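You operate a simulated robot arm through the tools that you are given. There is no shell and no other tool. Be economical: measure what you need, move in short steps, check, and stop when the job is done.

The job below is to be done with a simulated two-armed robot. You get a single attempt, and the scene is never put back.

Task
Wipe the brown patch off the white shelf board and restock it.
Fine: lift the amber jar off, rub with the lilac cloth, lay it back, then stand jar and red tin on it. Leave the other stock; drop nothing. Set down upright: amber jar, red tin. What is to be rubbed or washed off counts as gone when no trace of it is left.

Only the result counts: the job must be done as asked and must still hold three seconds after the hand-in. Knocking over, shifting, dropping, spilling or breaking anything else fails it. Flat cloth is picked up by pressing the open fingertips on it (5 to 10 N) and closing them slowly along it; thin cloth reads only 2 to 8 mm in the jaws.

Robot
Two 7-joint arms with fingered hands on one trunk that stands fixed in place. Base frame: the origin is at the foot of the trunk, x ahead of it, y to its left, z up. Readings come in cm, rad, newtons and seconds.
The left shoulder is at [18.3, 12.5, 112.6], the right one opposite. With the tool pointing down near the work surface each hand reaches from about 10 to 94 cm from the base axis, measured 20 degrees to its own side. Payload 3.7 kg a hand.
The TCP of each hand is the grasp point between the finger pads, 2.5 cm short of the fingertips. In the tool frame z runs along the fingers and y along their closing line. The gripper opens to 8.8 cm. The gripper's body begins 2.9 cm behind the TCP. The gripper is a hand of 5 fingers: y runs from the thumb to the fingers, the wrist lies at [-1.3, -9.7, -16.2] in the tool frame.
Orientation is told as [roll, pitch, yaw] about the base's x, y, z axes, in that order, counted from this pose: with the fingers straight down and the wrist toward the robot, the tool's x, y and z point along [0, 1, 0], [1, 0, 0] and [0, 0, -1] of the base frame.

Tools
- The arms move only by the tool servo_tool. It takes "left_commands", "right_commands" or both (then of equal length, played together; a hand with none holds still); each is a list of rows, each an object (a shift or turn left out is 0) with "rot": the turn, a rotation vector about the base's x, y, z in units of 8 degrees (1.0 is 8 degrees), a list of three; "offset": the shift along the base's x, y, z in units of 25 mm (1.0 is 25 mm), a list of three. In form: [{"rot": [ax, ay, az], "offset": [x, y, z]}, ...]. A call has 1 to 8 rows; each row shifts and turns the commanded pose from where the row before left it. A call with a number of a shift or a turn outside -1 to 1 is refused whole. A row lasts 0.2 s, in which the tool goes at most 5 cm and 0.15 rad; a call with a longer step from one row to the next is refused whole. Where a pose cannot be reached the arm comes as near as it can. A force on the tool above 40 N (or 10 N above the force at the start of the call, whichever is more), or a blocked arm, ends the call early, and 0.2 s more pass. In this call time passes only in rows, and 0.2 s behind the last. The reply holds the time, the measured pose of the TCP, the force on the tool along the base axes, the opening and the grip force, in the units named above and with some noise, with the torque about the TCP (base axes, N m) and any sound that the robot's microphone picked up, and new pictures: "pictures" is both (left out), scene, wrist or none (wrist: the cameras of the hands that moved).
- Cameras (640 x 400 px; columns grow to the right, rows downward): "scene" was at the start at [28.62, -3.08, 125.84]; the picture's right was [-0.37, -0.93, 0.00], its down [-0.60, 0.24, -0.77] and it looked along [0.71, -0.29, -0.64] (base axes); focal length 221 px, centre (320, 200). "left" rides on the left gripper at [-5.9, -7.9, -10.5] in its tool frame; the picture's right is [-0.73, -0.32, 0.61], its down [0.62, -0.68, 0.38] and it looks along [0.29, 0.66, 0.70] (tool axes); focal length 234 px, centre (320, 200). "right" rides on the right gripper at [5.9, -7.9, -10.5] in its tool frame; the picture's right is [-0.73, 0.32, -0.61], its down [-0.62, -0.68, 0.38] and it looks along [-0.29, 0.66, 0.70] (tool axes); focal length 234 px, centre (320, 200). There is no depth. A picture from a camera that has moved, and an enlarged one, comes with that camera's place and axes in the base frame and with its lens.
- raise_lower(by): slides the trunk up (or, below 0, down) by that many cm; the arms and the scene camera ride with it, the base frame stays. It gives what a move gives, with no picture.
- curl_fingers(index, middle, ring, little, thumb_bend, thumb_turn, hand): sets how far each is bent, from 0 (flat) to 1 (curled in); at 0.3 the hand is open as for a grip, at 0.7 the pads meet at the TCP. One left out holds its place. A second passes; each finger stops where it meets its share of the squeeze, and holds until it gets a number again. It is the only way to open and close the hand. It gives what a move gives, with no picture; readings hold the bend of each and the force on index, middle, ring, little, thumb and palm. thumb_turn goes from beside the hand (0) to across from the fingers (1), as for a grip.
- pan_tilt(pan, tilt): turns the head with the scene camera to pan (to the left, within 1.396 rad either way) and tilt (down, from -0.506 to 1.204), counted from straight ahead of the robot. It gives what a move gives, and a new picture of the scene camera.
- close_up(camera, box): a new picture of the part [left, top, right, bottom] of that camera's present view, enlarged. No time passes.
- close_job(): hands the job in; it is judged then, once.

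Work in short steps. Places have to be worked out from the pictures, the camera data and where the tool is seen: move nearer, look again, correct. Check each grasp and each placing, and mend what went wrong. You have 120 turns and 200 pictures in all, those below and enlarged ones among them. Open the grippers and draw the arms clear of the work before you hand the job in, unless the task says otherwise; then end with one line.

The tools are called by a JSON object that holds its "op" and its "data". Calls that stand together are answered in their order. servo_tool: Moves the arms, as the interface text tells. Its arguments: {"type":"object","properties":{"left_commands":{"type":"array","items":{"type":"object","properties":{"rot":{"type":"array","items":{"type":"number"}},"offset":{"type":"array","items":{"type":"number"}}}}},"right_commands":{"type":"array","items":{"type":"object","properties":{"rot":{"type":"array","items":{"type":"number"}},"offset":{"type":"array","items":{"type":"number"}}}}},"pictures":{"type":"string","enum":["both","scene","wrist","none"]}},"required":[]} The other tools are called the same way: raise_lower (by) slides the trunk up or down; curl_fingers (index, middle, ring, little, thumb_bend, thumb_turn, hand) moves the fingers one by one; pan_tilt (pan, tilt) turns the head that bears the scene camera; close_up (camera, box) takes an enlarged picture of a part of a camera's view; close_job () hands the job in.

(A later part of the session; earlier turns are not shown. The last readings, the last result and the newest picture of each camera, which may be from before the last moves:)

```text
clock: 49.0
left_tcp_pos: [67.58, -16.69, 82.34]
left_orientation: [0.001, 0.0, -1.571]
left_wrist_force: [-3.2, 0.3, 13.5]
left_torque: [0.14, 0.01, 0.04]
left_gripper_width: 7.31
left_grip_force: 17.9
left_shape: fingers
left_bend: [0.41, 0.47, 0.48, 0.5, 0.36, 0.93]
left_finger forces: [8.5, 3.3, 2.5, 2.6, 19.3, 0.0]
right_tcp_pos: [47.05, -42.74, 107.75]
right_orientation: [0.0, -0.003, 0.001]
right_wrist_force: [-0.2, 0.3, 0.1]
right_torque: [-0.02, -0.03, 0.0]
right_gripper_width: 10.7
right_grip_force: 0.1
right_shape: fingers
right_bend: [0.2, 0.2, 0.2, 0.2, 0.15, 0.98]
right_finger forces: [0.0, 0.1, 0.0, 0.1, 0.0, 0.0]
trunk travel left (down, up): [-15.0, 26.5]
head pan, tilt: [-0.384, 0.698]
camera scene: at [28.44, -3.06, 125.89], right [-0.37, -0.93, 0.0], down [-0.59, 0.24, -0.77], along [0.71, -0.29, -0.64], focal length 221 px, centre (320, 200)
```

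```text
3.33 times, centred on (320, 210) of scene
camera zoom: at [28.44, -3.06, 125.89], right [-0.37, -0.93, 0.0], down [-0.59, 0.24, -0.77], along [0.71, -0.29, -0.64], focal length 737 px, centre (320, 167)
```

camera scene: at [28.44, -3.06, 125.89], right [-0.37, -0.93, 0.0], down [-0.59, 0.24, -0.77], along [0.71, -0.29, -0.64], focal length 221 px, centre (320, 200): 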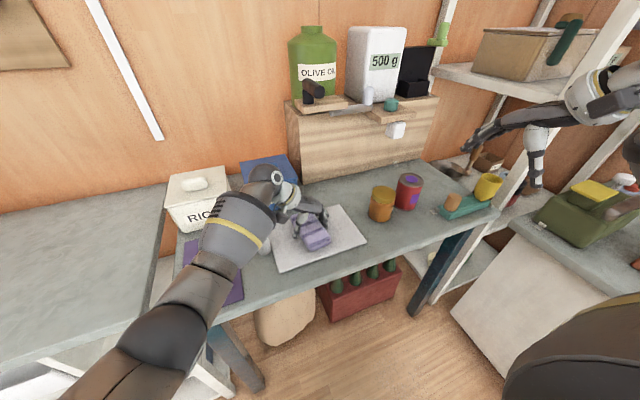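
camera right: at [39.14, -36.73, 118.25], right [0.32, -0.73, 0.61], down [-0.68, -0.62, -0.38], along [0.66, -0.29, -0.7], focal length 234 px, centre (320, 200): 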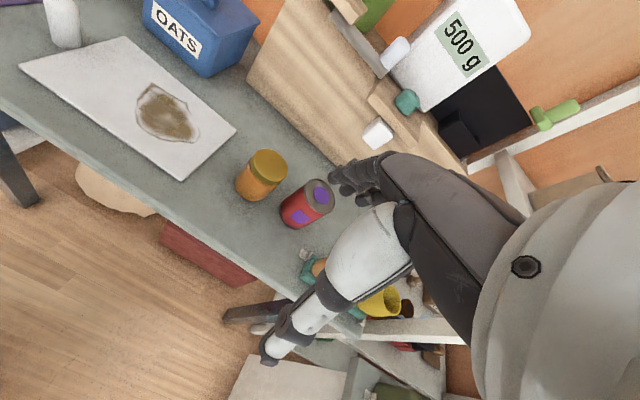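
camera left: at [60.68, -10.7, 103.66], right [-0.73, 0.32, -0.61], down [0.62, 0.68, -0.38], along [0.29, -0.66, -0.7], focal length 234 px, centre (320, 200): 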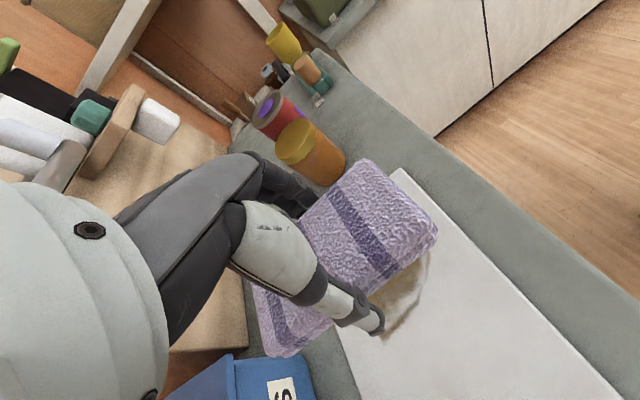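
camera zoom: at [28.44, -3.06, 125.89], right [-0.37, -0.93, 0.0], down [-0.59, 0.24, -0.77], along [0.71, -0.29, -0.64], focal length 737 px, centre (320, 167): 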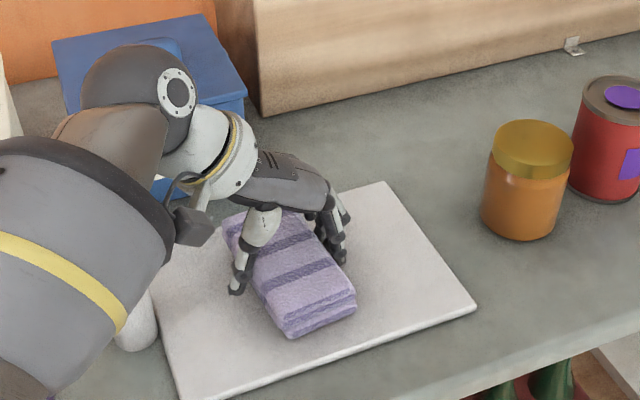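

The right side looks clean. I'll do another round covering slightly wider, then lift and inspect.

{"op": "servo_tool", "data": {"left_commands": [{"offset": [0.5, 0.2, 0]}, {"offset": [0, -0.55, 0]}, {"offset": [0, -0.55, 0]}, {"offset": [0, -0.55, 0]}, {"offset": [0, -0.55, 0]}, {"offset": [0, -0.55, 0]}, {"offset": [0, -0.55, 0]}, {"offset": [-0.6, 0, 0]}], "pictures": "none"}}

{"op": "servo_tool", "data": {"left_commands": [{"offset": [0, 0.55, 0]}, {"offset": [0, 0.55, 0]}, {"offset": [0, 0.55, 0]}, {"offset": [0, 0.55, 0]}, {"offset": [0, 0.55, 0]}, {"offset": [0, 0.5, 0]}, {"offset": [-0.5, 0, 0]}, {"offset": [0, -0.55, 0]}], "pictures": "none"}}

{"op": "servo_tool", "data": {"left_commands": [{"offset": [0, -0.55, 0]}, {"offset": [0, -0.55, 0]}, {"offset": [0, -0.55, 0]}, {"offset": [0, -0.4, 0]}, {"offset": [0, 0, 0.3]}, {"offset": [0, 0, 1]}, {"offset": [0, 0, 1]}, {"offset": [0, 0, 1]}], "pictures": "both"}}

{"op": "close_up", "data": {"camera": "scene", "box": [250, 150, 390, 270]}}

```text
clock: 50.8
left_tcp_pos: [67.43, -24.65, 82.32]
left_orientation: [0.002, -0.003, -1.571]
left_wrist_force: [5.4, 1.4, 12.3]
left_torque: [0.13, 0.0, -0.03]
left_gripper_width: 7.27
left_grip_force: 18.8
left_shape: fingers
left_bend: [0.43, 0.48, 0.48, 0.5, 0.35, 0.96]
left_finger forces: [7.9, 3.8, 3.1, 3.5, 20.6, 0.0]
right_tcp_pos: [47.2, -42.51, 107.83]
right_orientation: [0.001, 0.001, -0.002]
right_wrist_force: [-0.7, 0.3, 0.0]
right_torque: [0.0, 0.01, -0.01]
right_gripper_width: 10.66
right_grip_force: 0.0
right_shape: fingers
right_bend: [0.2, 0.2, 0.2, 0.2, 0.15, 0.98]
right_finger forces: [0.0, 0.0, 0.0, 0.0, 0.0, 0.0]
trunk travel left (down, up): [-15.0, 26.5]
head pan, tilt: [-0.384, 0.698]
```

```text
clock: 52.6
left_tcp_pos: [65.9, -17.46, 82.38]
left_orientation: [0.003, 0.0, -1.571]
left_wrist_force: [-0.8, 4.1, 11.1]
left_torque: [0.11, -0.01, -0.05]
left_gripper_width: 7.27
left_grip_force: 18.1
left_shape: fingers
left_bend: [0.42, 0.48, 0.48, 0.5, 0.35, 0.95]
left_finger forces: [7.5, 3.2, 2.4, 2.6, 21.3, 0.0]
right_tcp_pos: [47.11, -42.53, 107.79]
right_orientation: [0.0, -0.002, 0.0]
right_wrist_force: [-0.2, -0.1, -0.5]
right_torque: [-0.03, -0.03, -0.01]
right_gripper_width: 10.67
right_grip_force: 0.0
right_shape: fingers
right_bend: [0.2, 0.2, 0.2, 0.2, 0.15, 0.98]
right_finger forces: [0.0, 0.0, 0.1, 0.0, 0.0, 0.1]
trunk travel left (down, up): [-15.0, 26.5]
head pan, tilt: [-0.384, 0.698]
```

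```text
clock: 54.4
left_tcp_pos: [66.09, -22.77, 90.8]
left_orientation: [0.0, -0.001, -1.572]
left_wrist_force: [-0.4, 0.7, 0.3]
left_torque: [0.01, -0.04, 0.02]
left_gripper_width: 7.24
left_grip_force: 17.7
left_shape: fingers
left_bend: [0.42, 0.48, 0.48, 0.5, 0.35, 0.95]
left_finger forces: [8.4, 3.6, 2.9, 2.9, 17.5, 0.0]
right_tcp_pos: [47.01, -42.73, 107.86]
right_orientation: [-0.001, 0.0, 0.0]
right_wrist_force: [0.4, -0.4, 0.1]
right_torque: [0.02, 0.01, 0.03]
right_gripper_width: 10.7
right_grip_force: 0.1
right_shape: fingers
right_bend: [0.2, 0.2, 0.2, 0.2, 0.15, 0.98]
right_finger forces: [0.1, 0.0, 0.0, 0.0, 0.0, 0.1]
trunk travel left (down, up): [-15.0, 26.5]
head pan, tilt: [-0.384, 0.698]
camera scene: at [28.58, -3.09, 125.86], right [-0.37, -0.93, 0.0], down [-0.6, 0.24, -0.77], along [0.71, -0.29, -0.64], focal length 221 px, centre (320, 200)
camera left: at [60.13, -14.98, 101.31], right [-0.73, 0.32, -0.61], down [0.62, 0.68, -0.38], along [0.29, -0.66, -0.7], focal length 234 px, centre (320, 200)
```

scene: 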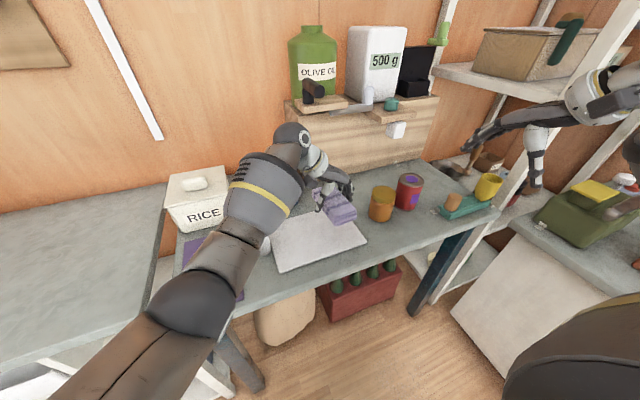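
left: 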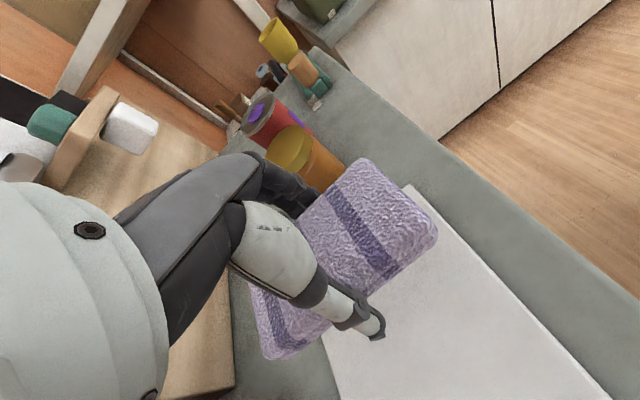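

```text
3.33 times, centred on (320, 210) of scene
camera zoom: at [28.58, -3.09, 125.86], right [-0.37, -0.93, 0.0], down [-0.6, 0.24, -0.77], along [0.71, -0.29, -0.64], focal length 737 px, centre (320, 167)
```

zoom: 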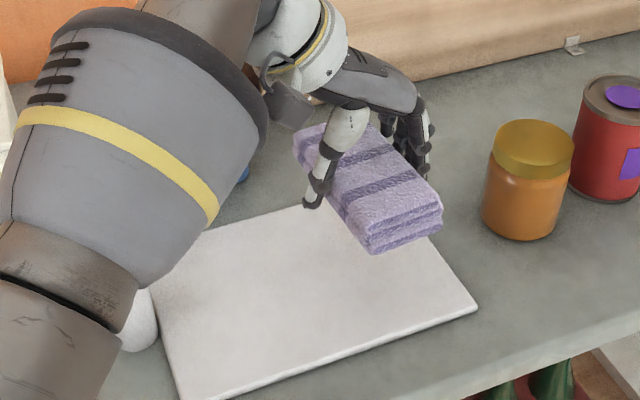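

The visible board looks clean. I'll carry the cloth back left, high over the shaker, and view the whole board on the way.

{"op": "servo_tool", "data": {"left_commands": [{"offset": [0, 0, 0.8]}, {"offset": [0, 1, 0.2]}, {"offset": [0, 1, 0]}, {"offset": [0, 1, 0]}, {"offset": [0, 1, 0]}, {"offset": [0, 1, 0]}, {"offset": [0, 1, 0]}, {"offset": [0, 1, 0]}], "pictures": "none"}}

{"op": "servo_tool", "data": {"left_commands": [{"offset": [0, 1, 0]}, {"offset": [0, 1, 0]}, {"offset": [0, 1, 0]}, {"offset": [0, 1, 0]}, {"offset": [0, 1, 0]}, {"offset": [0, 1, 0]}, {"offset": [0.1, 0.3, 0]}], "pictures": "both"}}

{"op": "close_up", "data": {"camera": "scene", "box": [245, 190, 385, 280]}}

{"op": "close_up", "data": {"camera": "right", "box": [0, 20, 260, 200]}}

```text
clock: 56.2
left_tcp_pos: [66.22, -5.46, 93.15]
left_orientation: [0.001, 0.0, -1.57]
left_wrist_force: [-0.3, 0.2, -1.0]
left_torque: [-0.01, 0.02, -0.05]
left_gripper_width: 7.23
left_grip_force: 16.8
left_shape: fingers
left_bend: [0.42, 0.48, 0.48, 0.5, 0.35, 0.95]
left_finger forces: [8.3, 3.6, 2.8, 2.8, 17.5, 0.0]
right_tcp_pos: [47.12, -42.62, 107.77]
right_orientation: [0.001, 0.001, 0.0]
right_wrist_force: [-0.6, -0.1, 0.5]
right_torque: [0.01, 0.0, -0.05]
right_gripper_width: 10.67
right_grip_force: 0.0
right_shape: fingers
right_bend: [0.2, 0.2, 0.2, 0.2, 0.15, 0.98]
right_finger forces: [0.0, 0.1, 0.0, 0.0, 0.0, 0.0]
trunk travel left (down, up): [-15.0, 26.5]
head pan, tilt: [-0.384, 0.698]
```

```text
clock: 57.8
left_tcp_pos: [66.47, 10.47, 92.88]
left_orientation: [0.0, 0.0, -1.571]
left_wrist_force: [0.1, -0.4, 0.0]
left_torque: [-0.01, -0.02, -0.02]
left_gripper_width: 7.21
left_grip_force: 17.2
left_shape: fingers
left_bend: [0.42, 0.48, 0.48, 0.5, 0.35, 0.95]
left_finger forces: [8.3, 3.5, 2.7, 2.9, 17.4, 0.0]
right_tcp_pos: [47.12, -42.61, 107.71]
right_orientation: [0.0, -0.001, -0.002]
right_wrist_force: [0.6, 0.6, -0.1]
right_torque: [0.0, 0.03, 0.01]
right_gripper_width: 10.65
right_grip_force: 0.0
right_shape: fingers
right_bend: [0.2, 0.2, 0.2, 0.2, 0.15, 0.98]
right_finger forces: [0.0, 0.0, 0.1, 0.0, 0.0, 0.0]
trunk travel left (down, up): [-15.0, 26.5]
head pan, tilt: [-0.384, 0.698]
camera scene: at [28.62, -3.08, 125.84], right [-0.37, -0.93, 0.0], down [-0.6, 0.24, -0.77], along [0.71, -0.29, -0.64], focal length 221 px, centre (320, 200)
camera left: at [60.62, 18.23, 103.54], right [-0.73, 0.32, -0.61], down [0.62, 0.68, -0.38], along [0.29, -0.66, -0.7], focal length 234 px, centre (320, 200)
```

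scene: 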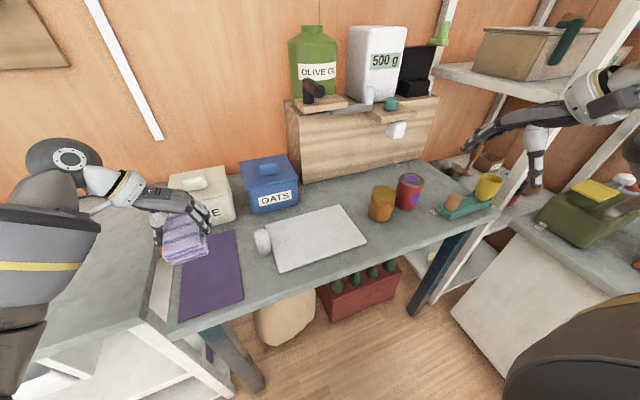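
left: 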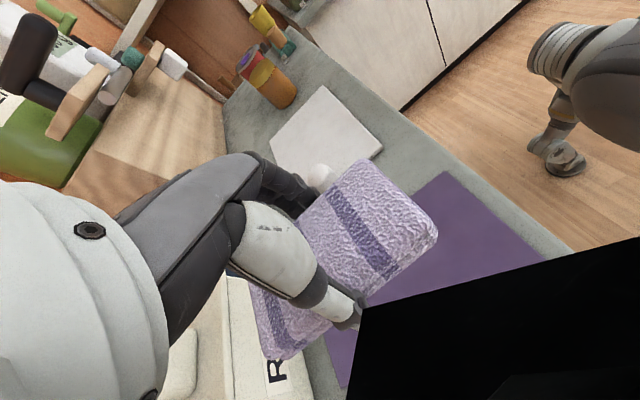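

```text
4.44 times, centred on (315, 235) of scene
camera zoom: at [28.62, -3.08, 125.84], right [-0.37, -0.93, 0.0], down [-0.6, 0.24, -0.77], along [0.71, -0.29, -0.64], focal length 983 px, centre (342, 44)
```

zoom: 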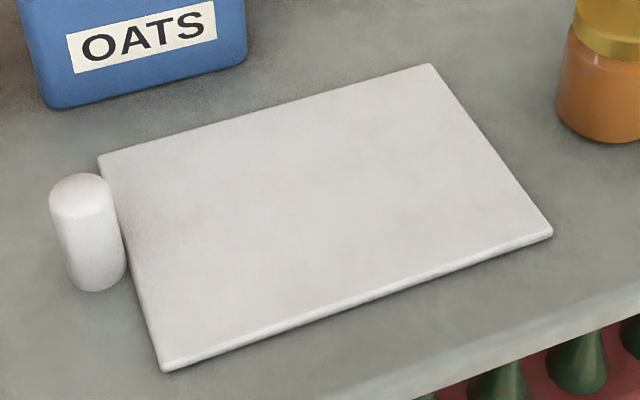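

```text
2.22 times, centred on (130, 110) of right
camera zoom: at [39.16, -36.73, 118.25], right [0.32, -0.73, 0.61], down [-0.68, -0.62, -0.38], along [0.66, -0.29, -0.7], focal length 520 px, centre (742, 400)
```

zoom: 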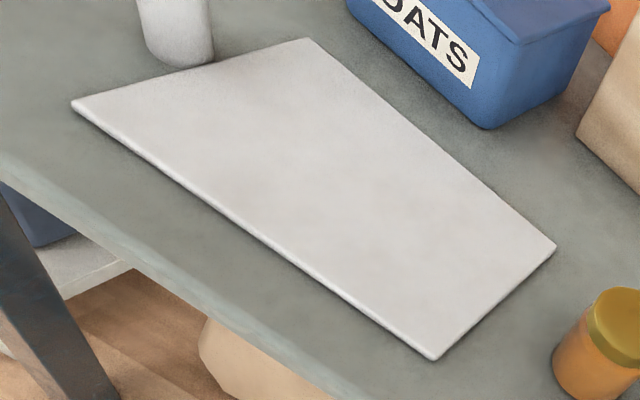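

The board looks clean, the shaker hasn't moved, and the black area in the left view is just something close to that camera. I'll enlarge the wiped area to rule out faint residue.

{"op": "close_up", "data": {"camera": "scene", "box": [285, 205, 365, 255]}}

{"op": "close_up", "data": {"camera": "right", "box": [100, 60, 220, 180]}}

```text
8.00 times, centred on (325, 230) of scene
camera zoom: at [28.62, -3.08, 125.84], right [-0.37, -0.93, 0.0], down [-0.6, 0.24, -0.77], along [0.71, -0.29, -0.64], focal length 1769 px, centre (280, -40)
```

zoom: 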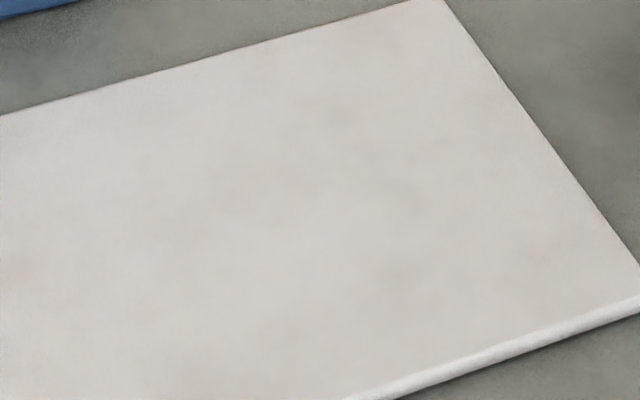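

```text
3.33 times, centred on (160, 120) of right
camera zoom: at [39.16, -36.73, 118.25], right [0.32, -0.73, 0.61], down [-0.68, -0.62, -0.38], along [0.66, -0.29, -0.7], focal length 781 px, centre (853, 467)
```

zoom: 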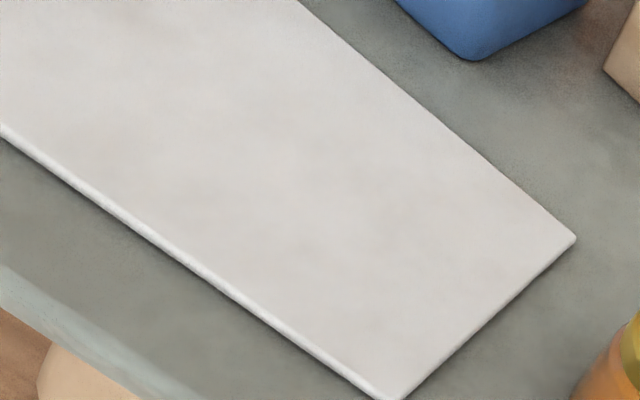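

Only even mottling remains, much like the rest of the surface. Since no trace may remain, I'll do one more firm rubbing round before laying the cloth back.

{"op": "servo_tool", "data": {"left_commands": [{"offset": [0, -1, 0]}, {"offset": [0, -1, 0]}, {"offset": [0, -1, 0]}, {"offset": [0, -1, 0]}, {"offset": [0, -1, 0]}, {"offset": [0, -1, 0]}, {"offset": [0, -1, 0]}, {"offset": [0, -1, 0]}], "pictures": "none"}}

{"op": "servo_tool", "data": {"left_commands": [{"offset": [0, -1, 0]}, {"offset": [0, -1, 0]}, {"offset": [0, -0.8, 0]}, {"offset": [0, 0, -1]}, {"offset": [0, 0, -1]}, {"offset": [0, 0, -1]}, {"offset": [0, 0, -0.8]}, {"offset": [0, 0, -0.24]}], "pictures": "none"}}

```text
clock: 59.6
left_tcp_pos: [66.56, -9.43, 93.02]
left_orientation: [0.0, 0.002, -1.57]
left_wrist_force: [-0.5, -0.2, -0.5]
left_torque: [0.01, -0.02, -0.02]
left_gripper_width: 7.24
left_grip_force: 17.5
left_shape: fingers
left_bend: [0.42, 0.48, 0.48, 0.5, 0.35, 0.95]
left_finger forces: [8.2, 3.5, 2.7, 2.9, 17.4, 0.0]
right_tcp_pos: [47.17, -42.6, 107.64]
right_orientation: [0.0, -0.001, 0.0]
right_wrist_force: [0.2, 0.6, -0.1]
right_torque: [-0.01, 0.0, -0.01]
right_gripper_width: 10.65
right_grip_force: 0.1
right_shape: fingers
right_bend: [0.2, 0.2, 0.2, 0.2, 0.15, 0.98]
right_finger forces: [0.0, 0.0, 0.0, 0.0, 0.1, 0.1]
trunk travel left (down, up): [-15.0, 26.5]
head pan, tilt: [-0.384, 0.698]
```

```text
clock: 61.4
left_tcp_pos: [66.45, -16.41, 82.99]
left_orientation: [0.0, 0.001, -1.572]
left_wrist_force: [-1.3, 0.3, -0.1]
left_torque: [0.04, -0.01, 0.0]
left_gripper_width: 7.24
left_grip_force: 17.5
left_shape: fingers
left_bend: [0.42, 0.48, 0.48, 0.5, 0.35, 0.95]
left_finger forces: [8.3, 3.4, 2.9, 2.9, 17.3, 0.1]
right_tcp_pos: [47.16, -42.58, 107.73]
right_orientation: [0.001, 0.0, 0.0]
right_wrist_force: [0.3, 0.4, 0.9]
right_torque: [0.04, -0.02, -0.01]
right_gripper_width: 10.69
right_grip_force: 0.1
right_shape: fingers
right_bend: [0.2, 0.2, 0.2, 0.2, 0.15, 0.98]
right_finger forces: [0.1, 0.0, 0.0, 0.0, 0.0, 0.0]
trunk travel left (down, up): [-15.0, 26.5]
head pan, tilt: [-0.384, 0.698]
```

Now at z 83.0, just above contact. I'll press about 8 mm further and rub, with strokes that shift in x.

{"op": "servo_tool", "data": {"left_commands": [{"offset": [0, 0, -0.15]}, {"offset": [0.2, -0.2, -0.15]}, {"offset": [0.4, -0.5, 0]}, {"offset": [-0.4, -0.5, 0]}, {"offset": [0.4, -0.5, 0]}, {"offset": [-0.4, -0.5, 0]}, {"offset": [0.4, -0.5, 0]}, {"offset": [-0.4, -0.5, 0]}], "pictures": "none"}}

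{"op": "servo_tool", "data": {"left_commands": [{"offset": [-0.3, 0.5, 0]}, {"offset": [-0.3, 0.5, 0]}, {"offset": [0.4, 0.5, 0]}, {"offset": [-0.4, 0.5, 0]}, {"offset": [0.4, 0.5, 0]}, {"offset": [0.4, 0.5, 0]}, {"offset": [0.2, 0.3, 0]}, {"offset": [0, -0.5, 0]}], "pictures": "none"}}

{"op": "servo_tool", "data": {"left_commands": [{"offset": [0, -0.5, 0]}, {"offset": [0.2, -0.5, 0]}, {"offset": [-0.4, -0.5, 0]}, {"offset": [0, -0.5, 0]}, {"offset": [0, -0.4, 0]}, {"offset": [-0.5, 0, 0]}, {"offset": [0, 0.5, 0]}, {"offset": [0, 0.5, 0]}], "pictures": "none"}}

{"op": "servo_tool", "data": {"left_commands": [{"offset": [0, 0.5, 0]}, {"offset": [0, 0.5, 0]}, {"offset": [0, 0.5, 0]}, {"offset": [0, 0, 0.5]}, {"offset": [0, 0, 1]}, {"offset": [0, 0, 1]}, {"offset": [0, 0, 1]}, {"offset": [0, 0, 0.9]}], "pictures": "scene"}}

```text
clock: 63.2
left_tcp_pos: [67.04, -24.55, 82.44]
left_orientation: [0.004, -0.002, -1.568]
left_wrist_force: [2.7, 5.8, 13.2]
left_torque: [0.14, -0.01, 0.02]
left_gripper_width: 7.28
left_grip_force: 17.9
left_shape: fingers
left_bend: [0.42, 0.48, 0.48, 0.5, 0.35, 0.95]
left_finger forces: [7.2, 3.1, 2.5, 2.6, 22.0, 0.0]
right_tcp_pos: [46.98, -42.67, 107.76]
right_orientation: [0.001, -0.003, 0.001]
right_wrist_force: [0.2, -0.2, 0.0]
right_torque: [0.03, 0.0, 0.0]
right_gripper_width: 10.68
right_grip_force: 0.1
right_shape: fingers
right_bend: [0.2, 0.2, 0.2, 0.2, 0.15, 0.98]
right_finger forces: [0.1, 0.0, 0.0, 0.0, 0.0, 0.0]
trunk travel left (down, up): [-15.0, 26.5]
head pan, tilt: [-0.384, 0.698]
```

```text
clock: 65.0
left_tcp_pos: [67.92, -17.33, 82.43]
left_orientation: [0.001, 0.001, -1.569]
left_wrist_force: [-0.3, 5.6, 12.3]
left_torque: [0.06, -0.01, 0.0]
left_gripper_width: 7.29
left_grip_force: 17.8
left_shape: fingers
left_bend: [0.42, 0.48, 0.48, 0.5, 0.35, 0.94]
left_finger forces: [7.5, 3.1, 2.3, 1.9, 21.4, 0.1]
right_tcp_pos: [46.98, -42.44, 107.74]
right_orientation: [0.001, 0.001, 0.0]
right_wrist_force: [-0.5, 0.3, -1.1]
right_torque: [-0.01, 0.02, -0.03]
right_gripper_width: 10.66
right_grip_force: 0.1
right_shape: fingers
right_bend: [0.2, 0.2, 0.2, 0.2, 0.15, 0.98]
right_finger forces: [0.0, 0.0, 0.1, 0.0, 0.1, 0.1]
trunk travel left (down, up): [-15.0, 26.5]
head pan, tilt: [-0.384, 0.698]
```

```text
clock: 66.8
left_tcp_pos: [66.26, -21.1, 82.48]
left_orientation: [0.002, -0.003, -1.573]
left_wrist_force: [0.0, -6.2, 18.2]
left_torque: [0.12, -0.01, 0.01]
left_gripper_width: 7.3
left_grip_force: 19.9
left_shape: fingers
left_bend: [0.4, 0.47, 0.47, 0.5, 0.36, 0.95]
left_finger forces: [10.7, 4.3, 3.3, 3.7, 18.4, 0.0]
right_tcp_pos: [46.96, -42.61, 107.8]
right_orientation: [0.001, -0.003, -0.001]
right_wrist_force: [0.6, -0.3, 0.2]
right_torque: [-0.03, -0.03, 0.01]
right_gripper_width: 10.69
right_grip_force: 0.1
right_shape: fingers
right_bend: [0.2, 0.2, 0.2, 0.2, 0.15, 0.98]
right_finger forces: [0.1, 0.1, 0.0, 0.0, 0.0, 0.1]
trunk travel left (down, up): [-15.0, 26.5]
head pan, tilt: [-0.384, 0.698]
```

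```text
clock: 68.6
left_tcp_pos: [66.03, -17.08, 93.1]
left_orientation: [-0.002, 0.0, -1.57]
left_wrist_force: [0.3, 0.6, -0.8]
left_torque: [-0.02, -0.01, 0.02]
left_gripper_width: 7.27
left_grip_force: 17.9
left_shape: fingers
left_bend: [0.41, 0.47, 0.47, 0.5, 0.37, 0.95]
left_finger forces: [8.4, 3.5, 2.9, 3.1, 17.9, 0.0]
right_tcp_pos: [47.31, -42.47, 107.75]
right_orientation: [0.0, -0.002, 0.001]
right_wrist_force: [0.7, 0.0, -0.2]
right_torque: [-0.01, 0.01, -0.03]
right_gripper_width: 10.64
right_grip_force: 0.1
right_shape: fingers
right_bend: [0.2, 0.2, 0.2, 0.2, 0.15, 0.98]
right_finger forces: [0.0, 0.0, 0.0, 0.0, 0.0, 0.0]
trunk travel left (down, up): [-15.0, 26.5]
head pan, tilt: [-0.384, 0.698]
camera scene: at [28.6, -3.08, 125.85], right [-0.37, -0.93, 0.0], down [-0.6, 0.24, -0.77], along [0.71, -0.29, -0.64], focal length 221 px, centre (320, 200)
```

scene: 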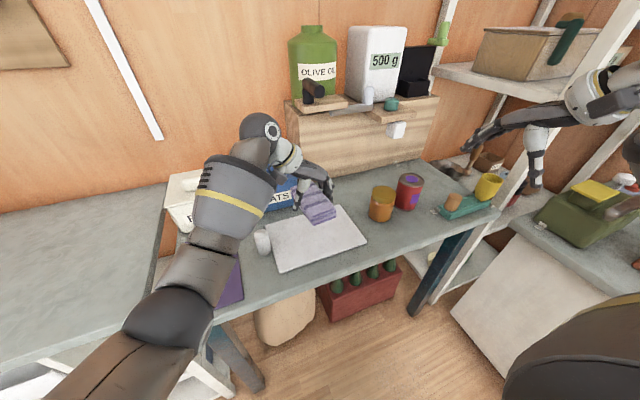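

The extra rub is done. I'll carry the cloth back to the mat, (66.4, 10.6).

{"op": "servo_tool", "data": {"left_commands": [{"offset": [0, 1, 0]}, {"offset": [0, 1, 0]}, {"offset": [0, 1, 0]}, {"offset": [0, 1, 0]}, {"offset": [0, 1, 0]}, {"offset": [0, 1, 0]}, {"offset": [0, 1, 0]}, {"offset": [0, 1, 0]}], "pictures": "none"}}

{"op": "servo_tool", "data": {"left_commands": [{"offset": [0, 1, 0]}, {"offset": [0, 1, 0]}, {"offset": [0.15, 1, 0]}, {"offset": [0, 0, -1]}, {"offset": [0, 0, -1]}, {"offset": [0, 0, -1]}, {"offset": [0, 0, -0.6]}, {"offset": [0, 0, -0.2]}], "pictures": "scene"}}

{"op": "close_up", "data": {"camera": "scene", "box": [285, 205, 365, 255]}}

{"op": "close_up", "data": {"camera": "scene", "box": [150, 190, 260, 310]}}

```text
clock: 70.4
left_tcp_pos: [66.17, 2.91, 93.25]
left_orientation: [0.001, -0.002, -1.572]
left_wrist_force: [-0.9, 0.1, -0.5]
left_torque: [0.02, -0.02, 0.0]
left_gripper_width: 7.25
left_grip_force: 18.0
left_shape: fingers
left_bend: [0.41, 0.47, 0.48, 0.5, 0.37, 0.95]
left_finger forces: [8.5, 3.6, 2.8, 3.0, 17.9, 0.0]
right_tcp_pos: [47.18, -42.69, 107.7]
right_orientation: [0.0, 0.0, 0.001]
right_wrist_force: [0.0, -0.6, -0.2]
right_torque: [-0.02, 0.02, 0.02]
right_gripper_width: 10.67
right_grip_force: 0.0
right_shape: fingers
right_bend: [0.2, 0.2, 0.2, 0.2, 0.15, 0.98]
right_finger forces: [0.1, 0.0, 0.1, 0.0, 0.1, 0.0]
trunk travel left (down, up): [-15.0, 26.5]
head pan, tilt: [-0.384, 0.698]
```

```text
clock: 72.2
left_tcp_pos: [66.57, 10.17, 83.63]
left_orientation: [-0.002, -0.001, -1.571]
left_wrist_force: [-0.6, 0.0, -0.9]
left_torque: [0.01, -0.01, 0.0]
left_gripper_width: 7.26
left_grip_force: 18.0
left_shape: fingers
left_bend: [0.41, 0.47, 0.48, 0.5, 0.37, 0.95]
left_finger forces: [8.4, 3.6, 2.7, 3.0, 17.8, 0.1]
right_tcp_pos: [47.11, -42.57, 107.66]
right_orientation: [0.0, 0.001, 0.0]
right_wrist_force: [-0.3, -0.1, -0.2]
right_torque: [-0.04, -0.02, -0.04]
right_gripper_width: 10.67
right_grip_force: 0.1
right_shape: fingers
right_bend: [0.2, 0.2, 0.2, 0.2, 0.15, 0.98]
right_finger forces: [0.0, 0.0, 0.0, 0.0, 0.0, 0.0]
trunk travel left (down, up): [-15.0, 26.5]
head pan, tilt: [-0.384, 0.698]
camera scene: at [28.62, -3.08, 125.84], right [-0.37, -0.93, 0.0], down [-0.6, 0.24, -0.77], along [0.71, -0.29, -0.64], focal length 221 px, centre (320, 200)
```

scene: 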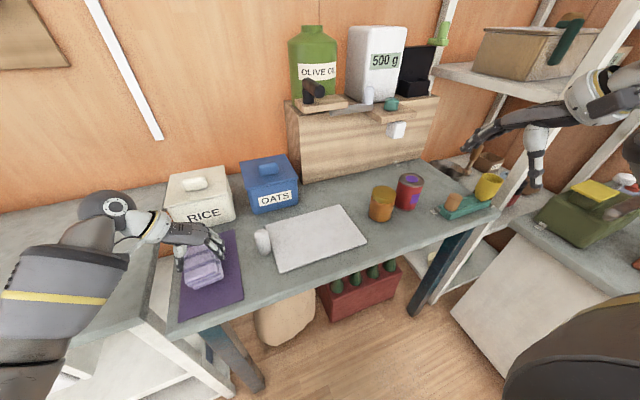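

```text
8.00 times, centred on (325, 230) of scene
camera zoom: at [28.62, -3.08, 125.84], right [-0.37, -0.93, 0.0], down [-0.6, 0.24, -0.77], along [0.71, -0.29, -0.64], focal length 1769 px, centre (280, -40)
```

zoom: 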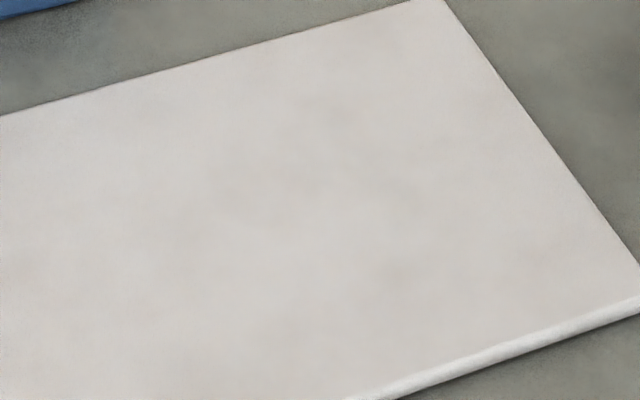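

```text
3.33 times, centred on (205, 250) of scene
camera zoom: at [28.62, -3.08, 125.84], right [-0.37, -0.93, 0.0], down [-0.6, 0.24, -0.77], along [0.71, -0.29, -0.64], focal length 737 px, centre (703, 33)
```

zoom: 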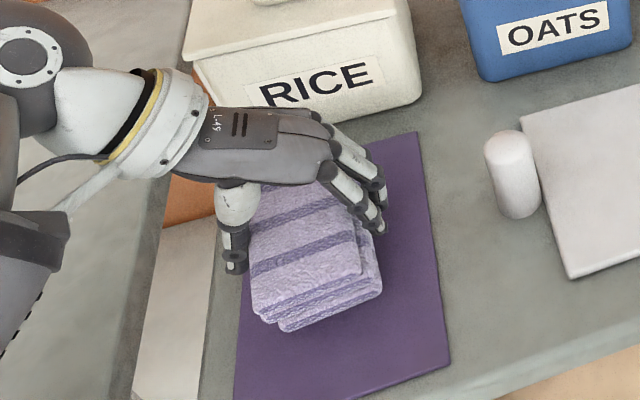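

The mottling is unchanged after the second rub, so it's the board's own texture and the patch is gone. I'll lower the cloth onto the mat.

{"op": "servo_tool", "data": {"left_commands": [{"offset": [0, 0.1, -0.2]}, {"offset": [0, 0, -0.2]}, {"offset": [0, 0, -0.12]}], "pictures": "none"}}

{"op": "servo_tool", "data": {"left_commands": [{"offset": [0, 0, -0.1]}, {"offset": [0, 0, -0.06]}], "pictures": "none"}}

```text
clock: 73.0
left_tcp_pos: [66.41, 10.49, 82.4]
left_orientation: [-0.001, 0.001, -1.571]
left_wrist_force: [0.9, -0.5, -1.4]
left_torque: [0.01, 0.04, 0.02]
left_gripper_width: 7.28
left_grip_force: 18.0
left_shape: fingers
left_bend: [0.41, 0.47, 0.48, 0.5, 0.37, 0.95]
left_finger forces: [8.4, 3.6, 2.9, 3.0, 17.6, 0.0]
right_tcp_pos: [47.27, -42.58, 107.76]
right_orientation: [0.001, -0.001, -0.001]
right_wrist_force: [0.7, 0.2, 0.1]
right_torque: [0.01, -0.02, -0.02]
right_gripper_width: 10.65
right_grip_force: 0.1
right_shape: fingers
right_bend: [0.2, 0.2, 0.2, 0.2, 0.15, 0.98]
right_finger forces: [0.1, 0.1, 0.0, 0.1, 0.0, 0.1]
trunk travel left (down, up): [-15.0, 26.5]
head pan, tilt: [-0.384, 0.698]
```

```text
clock: 73.6
left_tcp_pos: [66.58, 10.42, 81.99]
left_orientation: [0.002, 0.0, -1.569]
left_wrist_force: [0.1, -0.5, 0.8]
left_torque: [0.01, 0.03, 0.04]
left_gripper_width: 7.27
left_grip_force: 18.5
left_shape: fingers
left_bend: [0.41, 0.47, 0.48, 0.5, 0.37, 0.95]
left_finger forces: [8.7, 3.6, 2.9, 3.0, 17.9, 0.0]
right_tcp_pos: [47.15, -42.64, 107.66]
right_orientation: [-0.001, -0.001, 0.0]
right_wrist_force: [0.3, -0.3, -0.2]
right_torque: [0.01, 0.0, -0.03]
right_gripper_width: 10.71
right_grip_force: 0.1
right_shape: fingers
right_bend: [0.2, 0.2, 0.2, 0.2, 0.15, 0.98]
right_finger forces: [0.1, 0.0, 0.0, 0.1, 0.1, 0.0]
trunk travel left (down, up): [-15.0, 26.5]
head pan, tilt: [-0.384, 0.698]
```

The cloth is just touching. I'll go 1.5 mm further and then open.

{"op": "servo_tool", "data": {"left_commands": [{"offset": [0, 0, -0.08]}], "pictures": "none"}}

{"op": "curl_fingers", "data": {"hand": "left", "index": 0.2, "middle": 0.2, "ring": 0.2, "little": 0.2, "thumb_bend": 0.2}}

{"op": "servo_tool", "data": {"left_commands": [{"offset": [0, 0, 0.3]}, {"offset": [0, 0, 0.6]}, {"offset": [0, 0, 1]}, {"offset": [0, 0, 1]}, {"offset": [-0.3, 0.3, 1]}, {"offset": [-0.3, 0.3, 1]}, {"offset": [-0.3, 0.3, 1]}, {"offset": [-0.3, 0.3, 1]}], "pictures": "scene"}}

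{"op": "close_up", "data": {"camera": "scene", "box": [160, 220, 280, 320]}}

```text
clock: 74.0
left_tcp_pos: [66.48, 10.42, 81.95]
left_orientation: [0.003, 0.0, -1.571]
left_wrist_force: [0.5, 0.2, 6.0]
left_torque: [0.1, 0.01, 0.01]
left_gripper_width: 7.26
left_grip_force: 19.5
left_shape: fingers
left_bend: [0.41, 0.47, 0.48, 0.5, 0.36, 0.95]
left_finger forces: [8.9, 3.5, 2.7, 2.8, 19.6, 0.1]
right_tcp_pos: [47.05, -42.55, 107.88]
right_orientation: [-0.001, -0.001, 0.0]
right_wrist_force: [-0.5, 0.0, 1.1]
right_torque: [0.03, 0.01, 0.0]
right_gripper_width: 10.66
right_grip_force: 0.1
right_shape: fingers
right_bend: [0.2, 0.2, 0.2, 0.2, 0.15, 0.98]
right_finger forces: [0.0, 0.0, 0.0, 0.0, 0.0, 0.1]
trunk travel left (down, up): [-15.0, 26.5]
head pan, tilt: [-0.384, 0.698]
```

```text
clock: 75.0
left_tcp_pos: [66.46, 10.47, 81.82]
left_orientation: [0.0, 0.0, -1.57]
left_wrist_force: [0.2, 0.6, 1.2]
left_torque: [-0.02, 0.01, -0.02]
left_gripper_width: 10.37
left_grip_force: 0.4
left_shape: fingers
left_bend: [0.2, 0.2, 0.2, 0.2, 0.2, 0.97]
left_finger forces: [0.0, 0.0, 0.0, 0.0, 0.2, 0.1]
right_tcp_pos: [47.04, -42.52, 107.77]
right_orientation: [0.0, 0.0, -0.002]
right_wrist_force: [-0.1, 0.5, 0.2]
right_torque: [0.01, -0.01, 0.02]
right_gripper_width: 10.65
right_grip_force: 0.0
right_shape: fingers
right_bend: [0.2, 0.2, 0.2, 0.2, 0.15, 0.98]
right_finger forces: [0.0, 0.1, 0.0, 0.1, 0.0, 0.0]
trunk travel left (down, up): [-15.0, 26.5]
head pan, tilt: [-0.384, 0.698]
```

```text
clock: 76.8
left_tcp_pos: [63.47, 13.41, 99.05]
left_orientation: [0.001, 0.0, -1.571]
left_wrist_force: [0.0, 0.4, 0.2]
left_torque: [0.01, -0.01, -0.01]
left_gripper_width: 10.36
left_grip_force: 0.0
left_shape: fingers
left_bend: [0.2, 0.2, 0.2, 0.2, 0.2, 0.97]
left_finger forces: [0.1, 0.1, 0.0, 0.0, 0.0, 0.0]
right_tcp_pos: [47.19, -42.68, 107.83]
right_orientation: [0.0, 0.001, -0.001]
right_wrist_force: [0.7, 0.0, -0.2]
right_torque: [0.01, 0.01, 0.0]
right_gripper_width: 10.67
right_grip_force: 0.0
right_shape: fingers
right_bend: [0.2, 0.2, 0.2, 0.2, 0.15, 0.98]
right_finger forces: [0.0, 0.0, 0.1, 0.0, 0.0, 0.0]
trunk travel left (down, up): [-15.0, 26.5]
head pan, tilt: [-0.384, 0.698]
camera scene: at [28.58, -3.08, 125.86], right [-0.37, -0.93, 0.0], down [-0.6, 0.24, -0.77], along [0.71, -0.29, -0.64], focal length 221 px, centre (320, 200)
```

scene: 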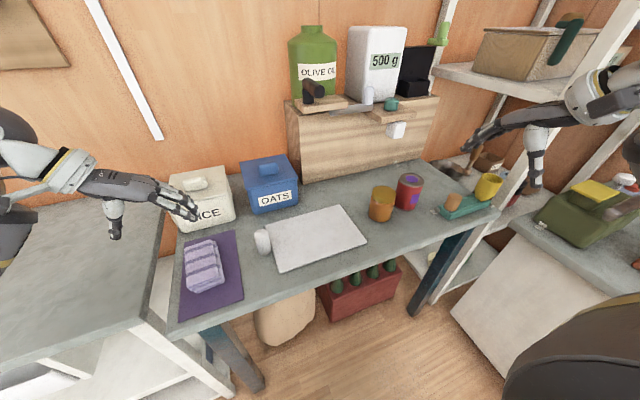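

```text
4.00 times, centred on (220, 270) of scene
camera zoom: at [28.58, -3.08, 125.86], right [-0.37, -0.93, 0.0], down [-0.6, 0.24, -0.77], along [0.71, -0.29, -0.64], focal length 884 px, centre (720, -80)
```

zoom: 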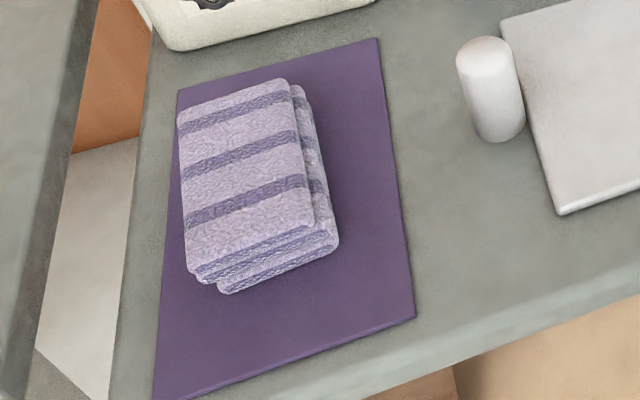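

The cloth lies back on its mat. I'll bring the right hand back over the jar.

{"op": "servo_tool", "data": {"right_commands": [{"offset": [1, 0.25, -0.2]}, {"offset": [1, 0.25, -0.2]}, {"offset": [1, 0.25, -0.2]}, {"offset": [1, 0.25, -0.2]}, {"offset": [1, 0.25, -0.4]}, {"offset": [1, 0.25, -0.4]}, {"offset": [1, 0.25, -0.6]}, {"offset": [1, 0.25, -0.6]}], "pictures": "none"}}

{"op": "servo_tool", "data": {"right_commands": [{"offset": [0.1, 0, -0.8]}, {"offset": [0, 0, -1]}, {"offset": [0, 0, -1]}, {"offset": [0, 0, -0.9]}], "pictures": "both"}}

{"op": "close_up", "data": {"camera": "scene", "box": [340, 140, 440, 240]}}

```text
clock: 78.6
left_tcp_pos: [63.59, 13.29, 98.86]
left_orientation: [0.0, -0.001, -1.572]
left_wrist_force: [0.5, 0.0, -0.2]
left_torque: [0.0, 0.03, -0.03]
left_gripper_width: 10.35
left_grip_force: 0.0
left_shape: fingers
left_bend: [0.2, 0.2, 0.2, 0.2, 0.2, 0.97]
left_finger forces: [0.0, 0.1, 0.0, 0.0, 0.0, 0.0]
right_tcp_pos: [67.48, -37.81, 100.84]
right_orientation: [0.002, 0.002, -0.002]
right_wrist_force: [0.8, -0.4, 0.3]
right_torque: [-0.01, 0.0, -0.05]
right_gripper_width: 10.66
right_grip_force: 0.2
right_shape: fingers
right_bend: [0.2, 0.2, 0.2, 0.2, 0.15, 0.98]
right_finger forces: [0.1, 0.0, 0.1, 0.0, 0.1, 0.0]
trunk travel left (down, up): [-15.0, 26.5]
head pan, tilt: [-0.384, 0.698]
```

```text
clock: 79.6
left_tcp_pos: [63.59, 13.31, 98.85]
left_orientation: [-0.001, 0.0, -1.572]
left_wrist_force: [-0.1, 0.2, -0.2]
left_torque: [0.0, 0.02, -0.01]
left_gripper_width: 10.35
left_grip_force: 0.1
left_shape: fingers
left_bend: [0.2, 0.2, 0.2, 0.2, 0.2, 0.97]
left_finger forces: [0.0, 0.0, 0.0, 0.0, 0.0, 0.0]
right_tcp_pos: [67.57, -37.62, 91.63]
right_orientation: [0.002, -0.002, -0.002]
right_wrist_force: [-0.1, 0.3, -0.1]
right_torque: [-0.01, -0.02, -0.01]
right_gripper_width: 10.68
right_grip_force: 0.0
right_shape: fingers
right_bend: [0.2, 0.2, 0.2, 0.2, 0.15, 0.98]
right_finger forces: [0.1, 0.0, 0.0, 0.1, 0.0, 0.2]
trunk travel left (down, up): [-15.0, 26.5]
head pan, tilt: [-0.384, 0.698]
camera scene: at [28.64, -3.09, 125.83], right [-0.37, -0.93, 0.0], down [-0.6, 0.24, -0.77], along [0.71, -0.29, -0.64], focal length 221 px, centre (320, 200)
camera right: at [59.61, -31.75, 102.12], right [0.32, -0.73, 0.61], down [-0.68, -0.62, -0.38], along [0.66, -0.29, -0.7], focal length 234 px, centre (320, 200)
```

scene: 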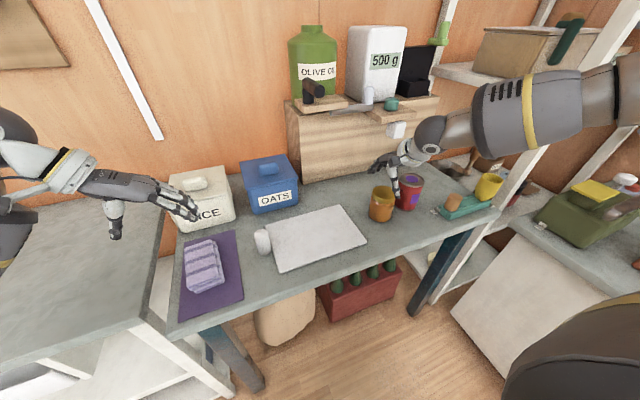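
right: 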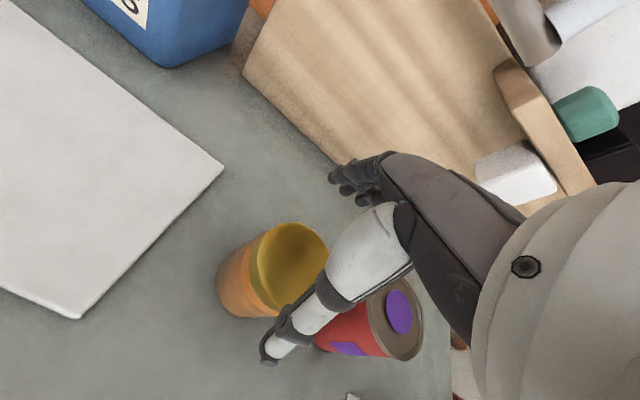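

```text
4.00 times, centred on (390, 190) of scene
camera zoom: at [28.64, -3.09, 125.83], right [-0.37, -0.93, 0.0], down [-0.6, 0.24, -0.77], along [0.71, -0.29, -0.64], focal length 884 px, centre (40, 240)
```

zoom: 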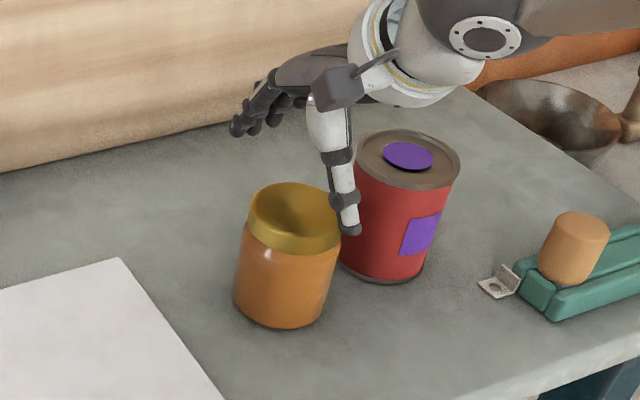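

The jar's lid centre is near (67.2,-38.3), so I'll shift slightly and go down to the earlier grip height.

{"op": "servo_tool", "data": {"right_commands": [{"offset": [-0.04, -0.24, 0]}, {"offset": [0, 0, -0.8]}, {"offset": [0, 0, -0.8]}, {"offset": [0, 0, -0.5]}, {"offset": [0, 0, -0.2]}], "pictures": "wrist"}}

{"op": "curl_fingers", "data": {"hand": "right", "index": 0.4, "middle": 0.42, "ring": 0.42, "little": 0.42, "thumb_bend": 0.42}}

```text
clock: 80.8
left_tcp_pos: [63.52, 13.34, 98.96]
left_orientation: [0.0, 0.0, -1.569]
left_wrist_force: [0.1, -0.3, 0.9]
left_torque: [0.05, -0.02, 0.02]
left_gripper_width: 10.38
left_grip_force: 0.1
left_shape: fingers
left_bend: [0.2, 0.2, 0.2, 0.2, 0.2, 0.97]
left_finger forces: [0.0, 0.1, 0.1, 0.0, 0.0, 0.0]
right_tcp_pos: [67.53, -38.25, 85.93]
right_orientation: [0.0, 0.002, -0.002]
right_wrist_force: [-0.8, -1.1, -0.5]
right_torque: [-0.03, 0.04, 0.0]
right_gripper_width: 10.65
right_grip_force: 0.0
right_shape: fingers
right_bend: [0.2, 0.2, 0.2, 0.2, 0.15, 0.98]
right_finger forces: [0.0, 0.0, 0.1, 0.2, 0.0, 0.1]
trunk travel left (down, up): [-15.0, 26.5]
head pan, tilt: [-0.384, 0.698]
camera right: at [59.58, -32.37, 96.37], right [0.32, -0.73, 0.61], down [-0.68, -0.62, -0.38], along [0.66, -0.29, -0.7], focal length 234 px, centre (320, 200)
```

right: 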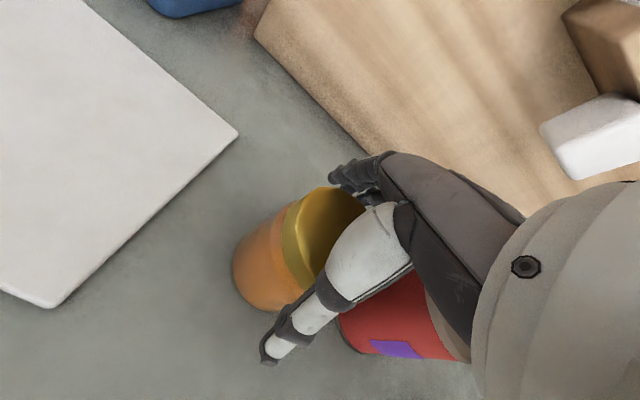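

```text
clock: 81.8
left_tcp_pos: [63.48, 13.37, 99.01]
left_orientation: [0.0, 0.001, -1.571]
left_wrist_force: [-0.2, -0.4, 0.4]
left_torque: [0.0, 0.01, 0.0]
left_gripper_width: 10.37
left_grip_force: 0.1
left_shape: fingers
left_bend: [0.2, 0.2, 0.2, 0.2, 0.2, 0.97]
left_finger forces: [0.0, 0.0, 0.0, 0.1, 0.1, 0.0]
right_tcp_pos: [67.76, -38.25, 86.03]
right_orientation: [0.002, 0.0, -0.001]
right_wrist_force: [0.2, 0.3, 2.4]
right_torque: [-0.02, -0.1, 0.02]
right_gripper_width: 8.12
right_grip_force: 13.7
right_shape: fingers
right_bend: [0.31, 0.41, 0.42, 0.42, 0.36, 0.97]
right_finger forces: [12.8, 1.0, 0.0, 0.0, 13.4, 0.0]
trunk travel left (down, up): [-15.0, 26.5]
head pan, tilt: [-0.384, 0.698]
```

Same pattern as the first grip. I'll firm up and lift.

{"op": "curl_fingers", "data": {"hand": "right", "index": 0.55, "middle": 0.55, "ring": 0.6, "little": 0.6, "thumb_bend": 0.55}}

{"op": "servo_tool", "data": {"right_commands": [{"offset": [0, 0, 0.3]}, {"offset": [0, 0, 0.4]}, {"offset": [0, 0, 0.6]}, {"offset": [0, 0, 0.8]}, {"offset": [0, 0, 0.9]}], "pictures": "none"}}

{"op": "close_up", "data": {"camera": "scene", "box": [340, 130, 440, 230]}}

```text
clock: 82.8
left_tcp_pos: [63.44, 13.41, 99.01]
left_orientation: [0.002, 0.0, -1.571]
left_wrist_force: [0.2, -0.1, 0.2]
left_torque: [0.03, 0.04, 0.02]
left_gripper_width: 10.39
left_grip_force: 0.2
left_shape: fingers
left_bend: [0.2, 0.2, 0.2, 0.2, 0.2, 0.97]
left_finger forces: [0.0, 0.0, 0.0, 0.0, 0.0, 0.1]
right_tcp_pos: [67.58, -38.32, 85.96]
right_orientation: [0.001, -0.002, 0.0]
right_wrist_force: [3.7, 0.0, 6.3]
right_torque: [-0.09, -0.54, 0.08]
right_gripper_width: 7.25
right_grip_force: 31.8
right_shape: fingers
right_bend: [0.33, 0.45, 0.49, 0.59, 0.43, 0.95]
right_finger forces: [18.1, 7.4, 6.5, 0.4, 31.0, 0.0]
trunk travel left (down, up): [-15.0, 26.5]
head pan, tilt: [-0.384, 0.698]
```

```text
clock: 84.0
left_tcp_pos: [63.58, 13.31, 98.96]
left_orientation: [-0.001, 0.0, -1.571]
left_wrist_force: [0.2, -0.2, -1.0]
left_torque: [0.01, 0.03, -0.02]
left_gripper_width: 10.36
left_grip_force: 0.0
left_shape: fingers
left_bend: [0.2, 0.2, 0.2, 0.2, 0.2, 0.97]
left_finger forces: [0.0, 0.1, 0.0, 0.1, 0.0, 0.0]
right_tcp_pos: [67.41, -38.32, 93.43]
right_orientation: [0.0, 0.0, 0.0]
right_wrist_force: [0.0, 0.1, -3.3]
right_torque: [0.04, 0.01, 0.04]
right_gripper_width: 7.16
right_grip_force: 29.6
right_shape: fingers
right_bend: [0.35, 0.47, 0.51, 0.6, 0.44, 0.95]
right_finger forces: [15.5, 6.5, 5.9, 0.3, 31.2, 0.1]
trunk travel left (down, up): [-15.0, 26.5]
head pan, tilt: [-0.384, 0.698]
```

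```text
4.00 times, centred on (390, 180) of scene
camera zoom: at [28.6, -3.09, 125.85], right [-0.37, -0.93, 0.0], down [-0.6, 0.24, -0.77], along [0.71, -0.29, -0.64], focal length 884 px, centre (40, 280)
```

zoom: 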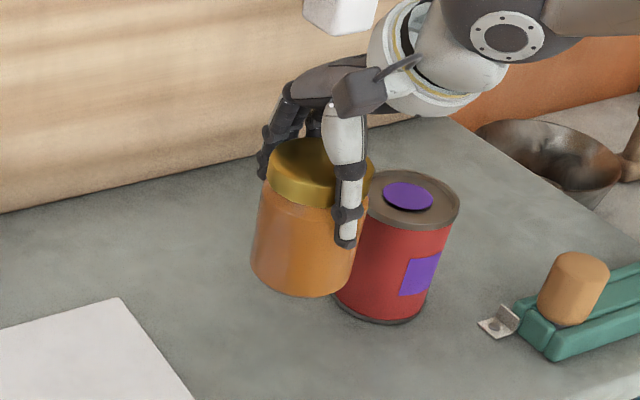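

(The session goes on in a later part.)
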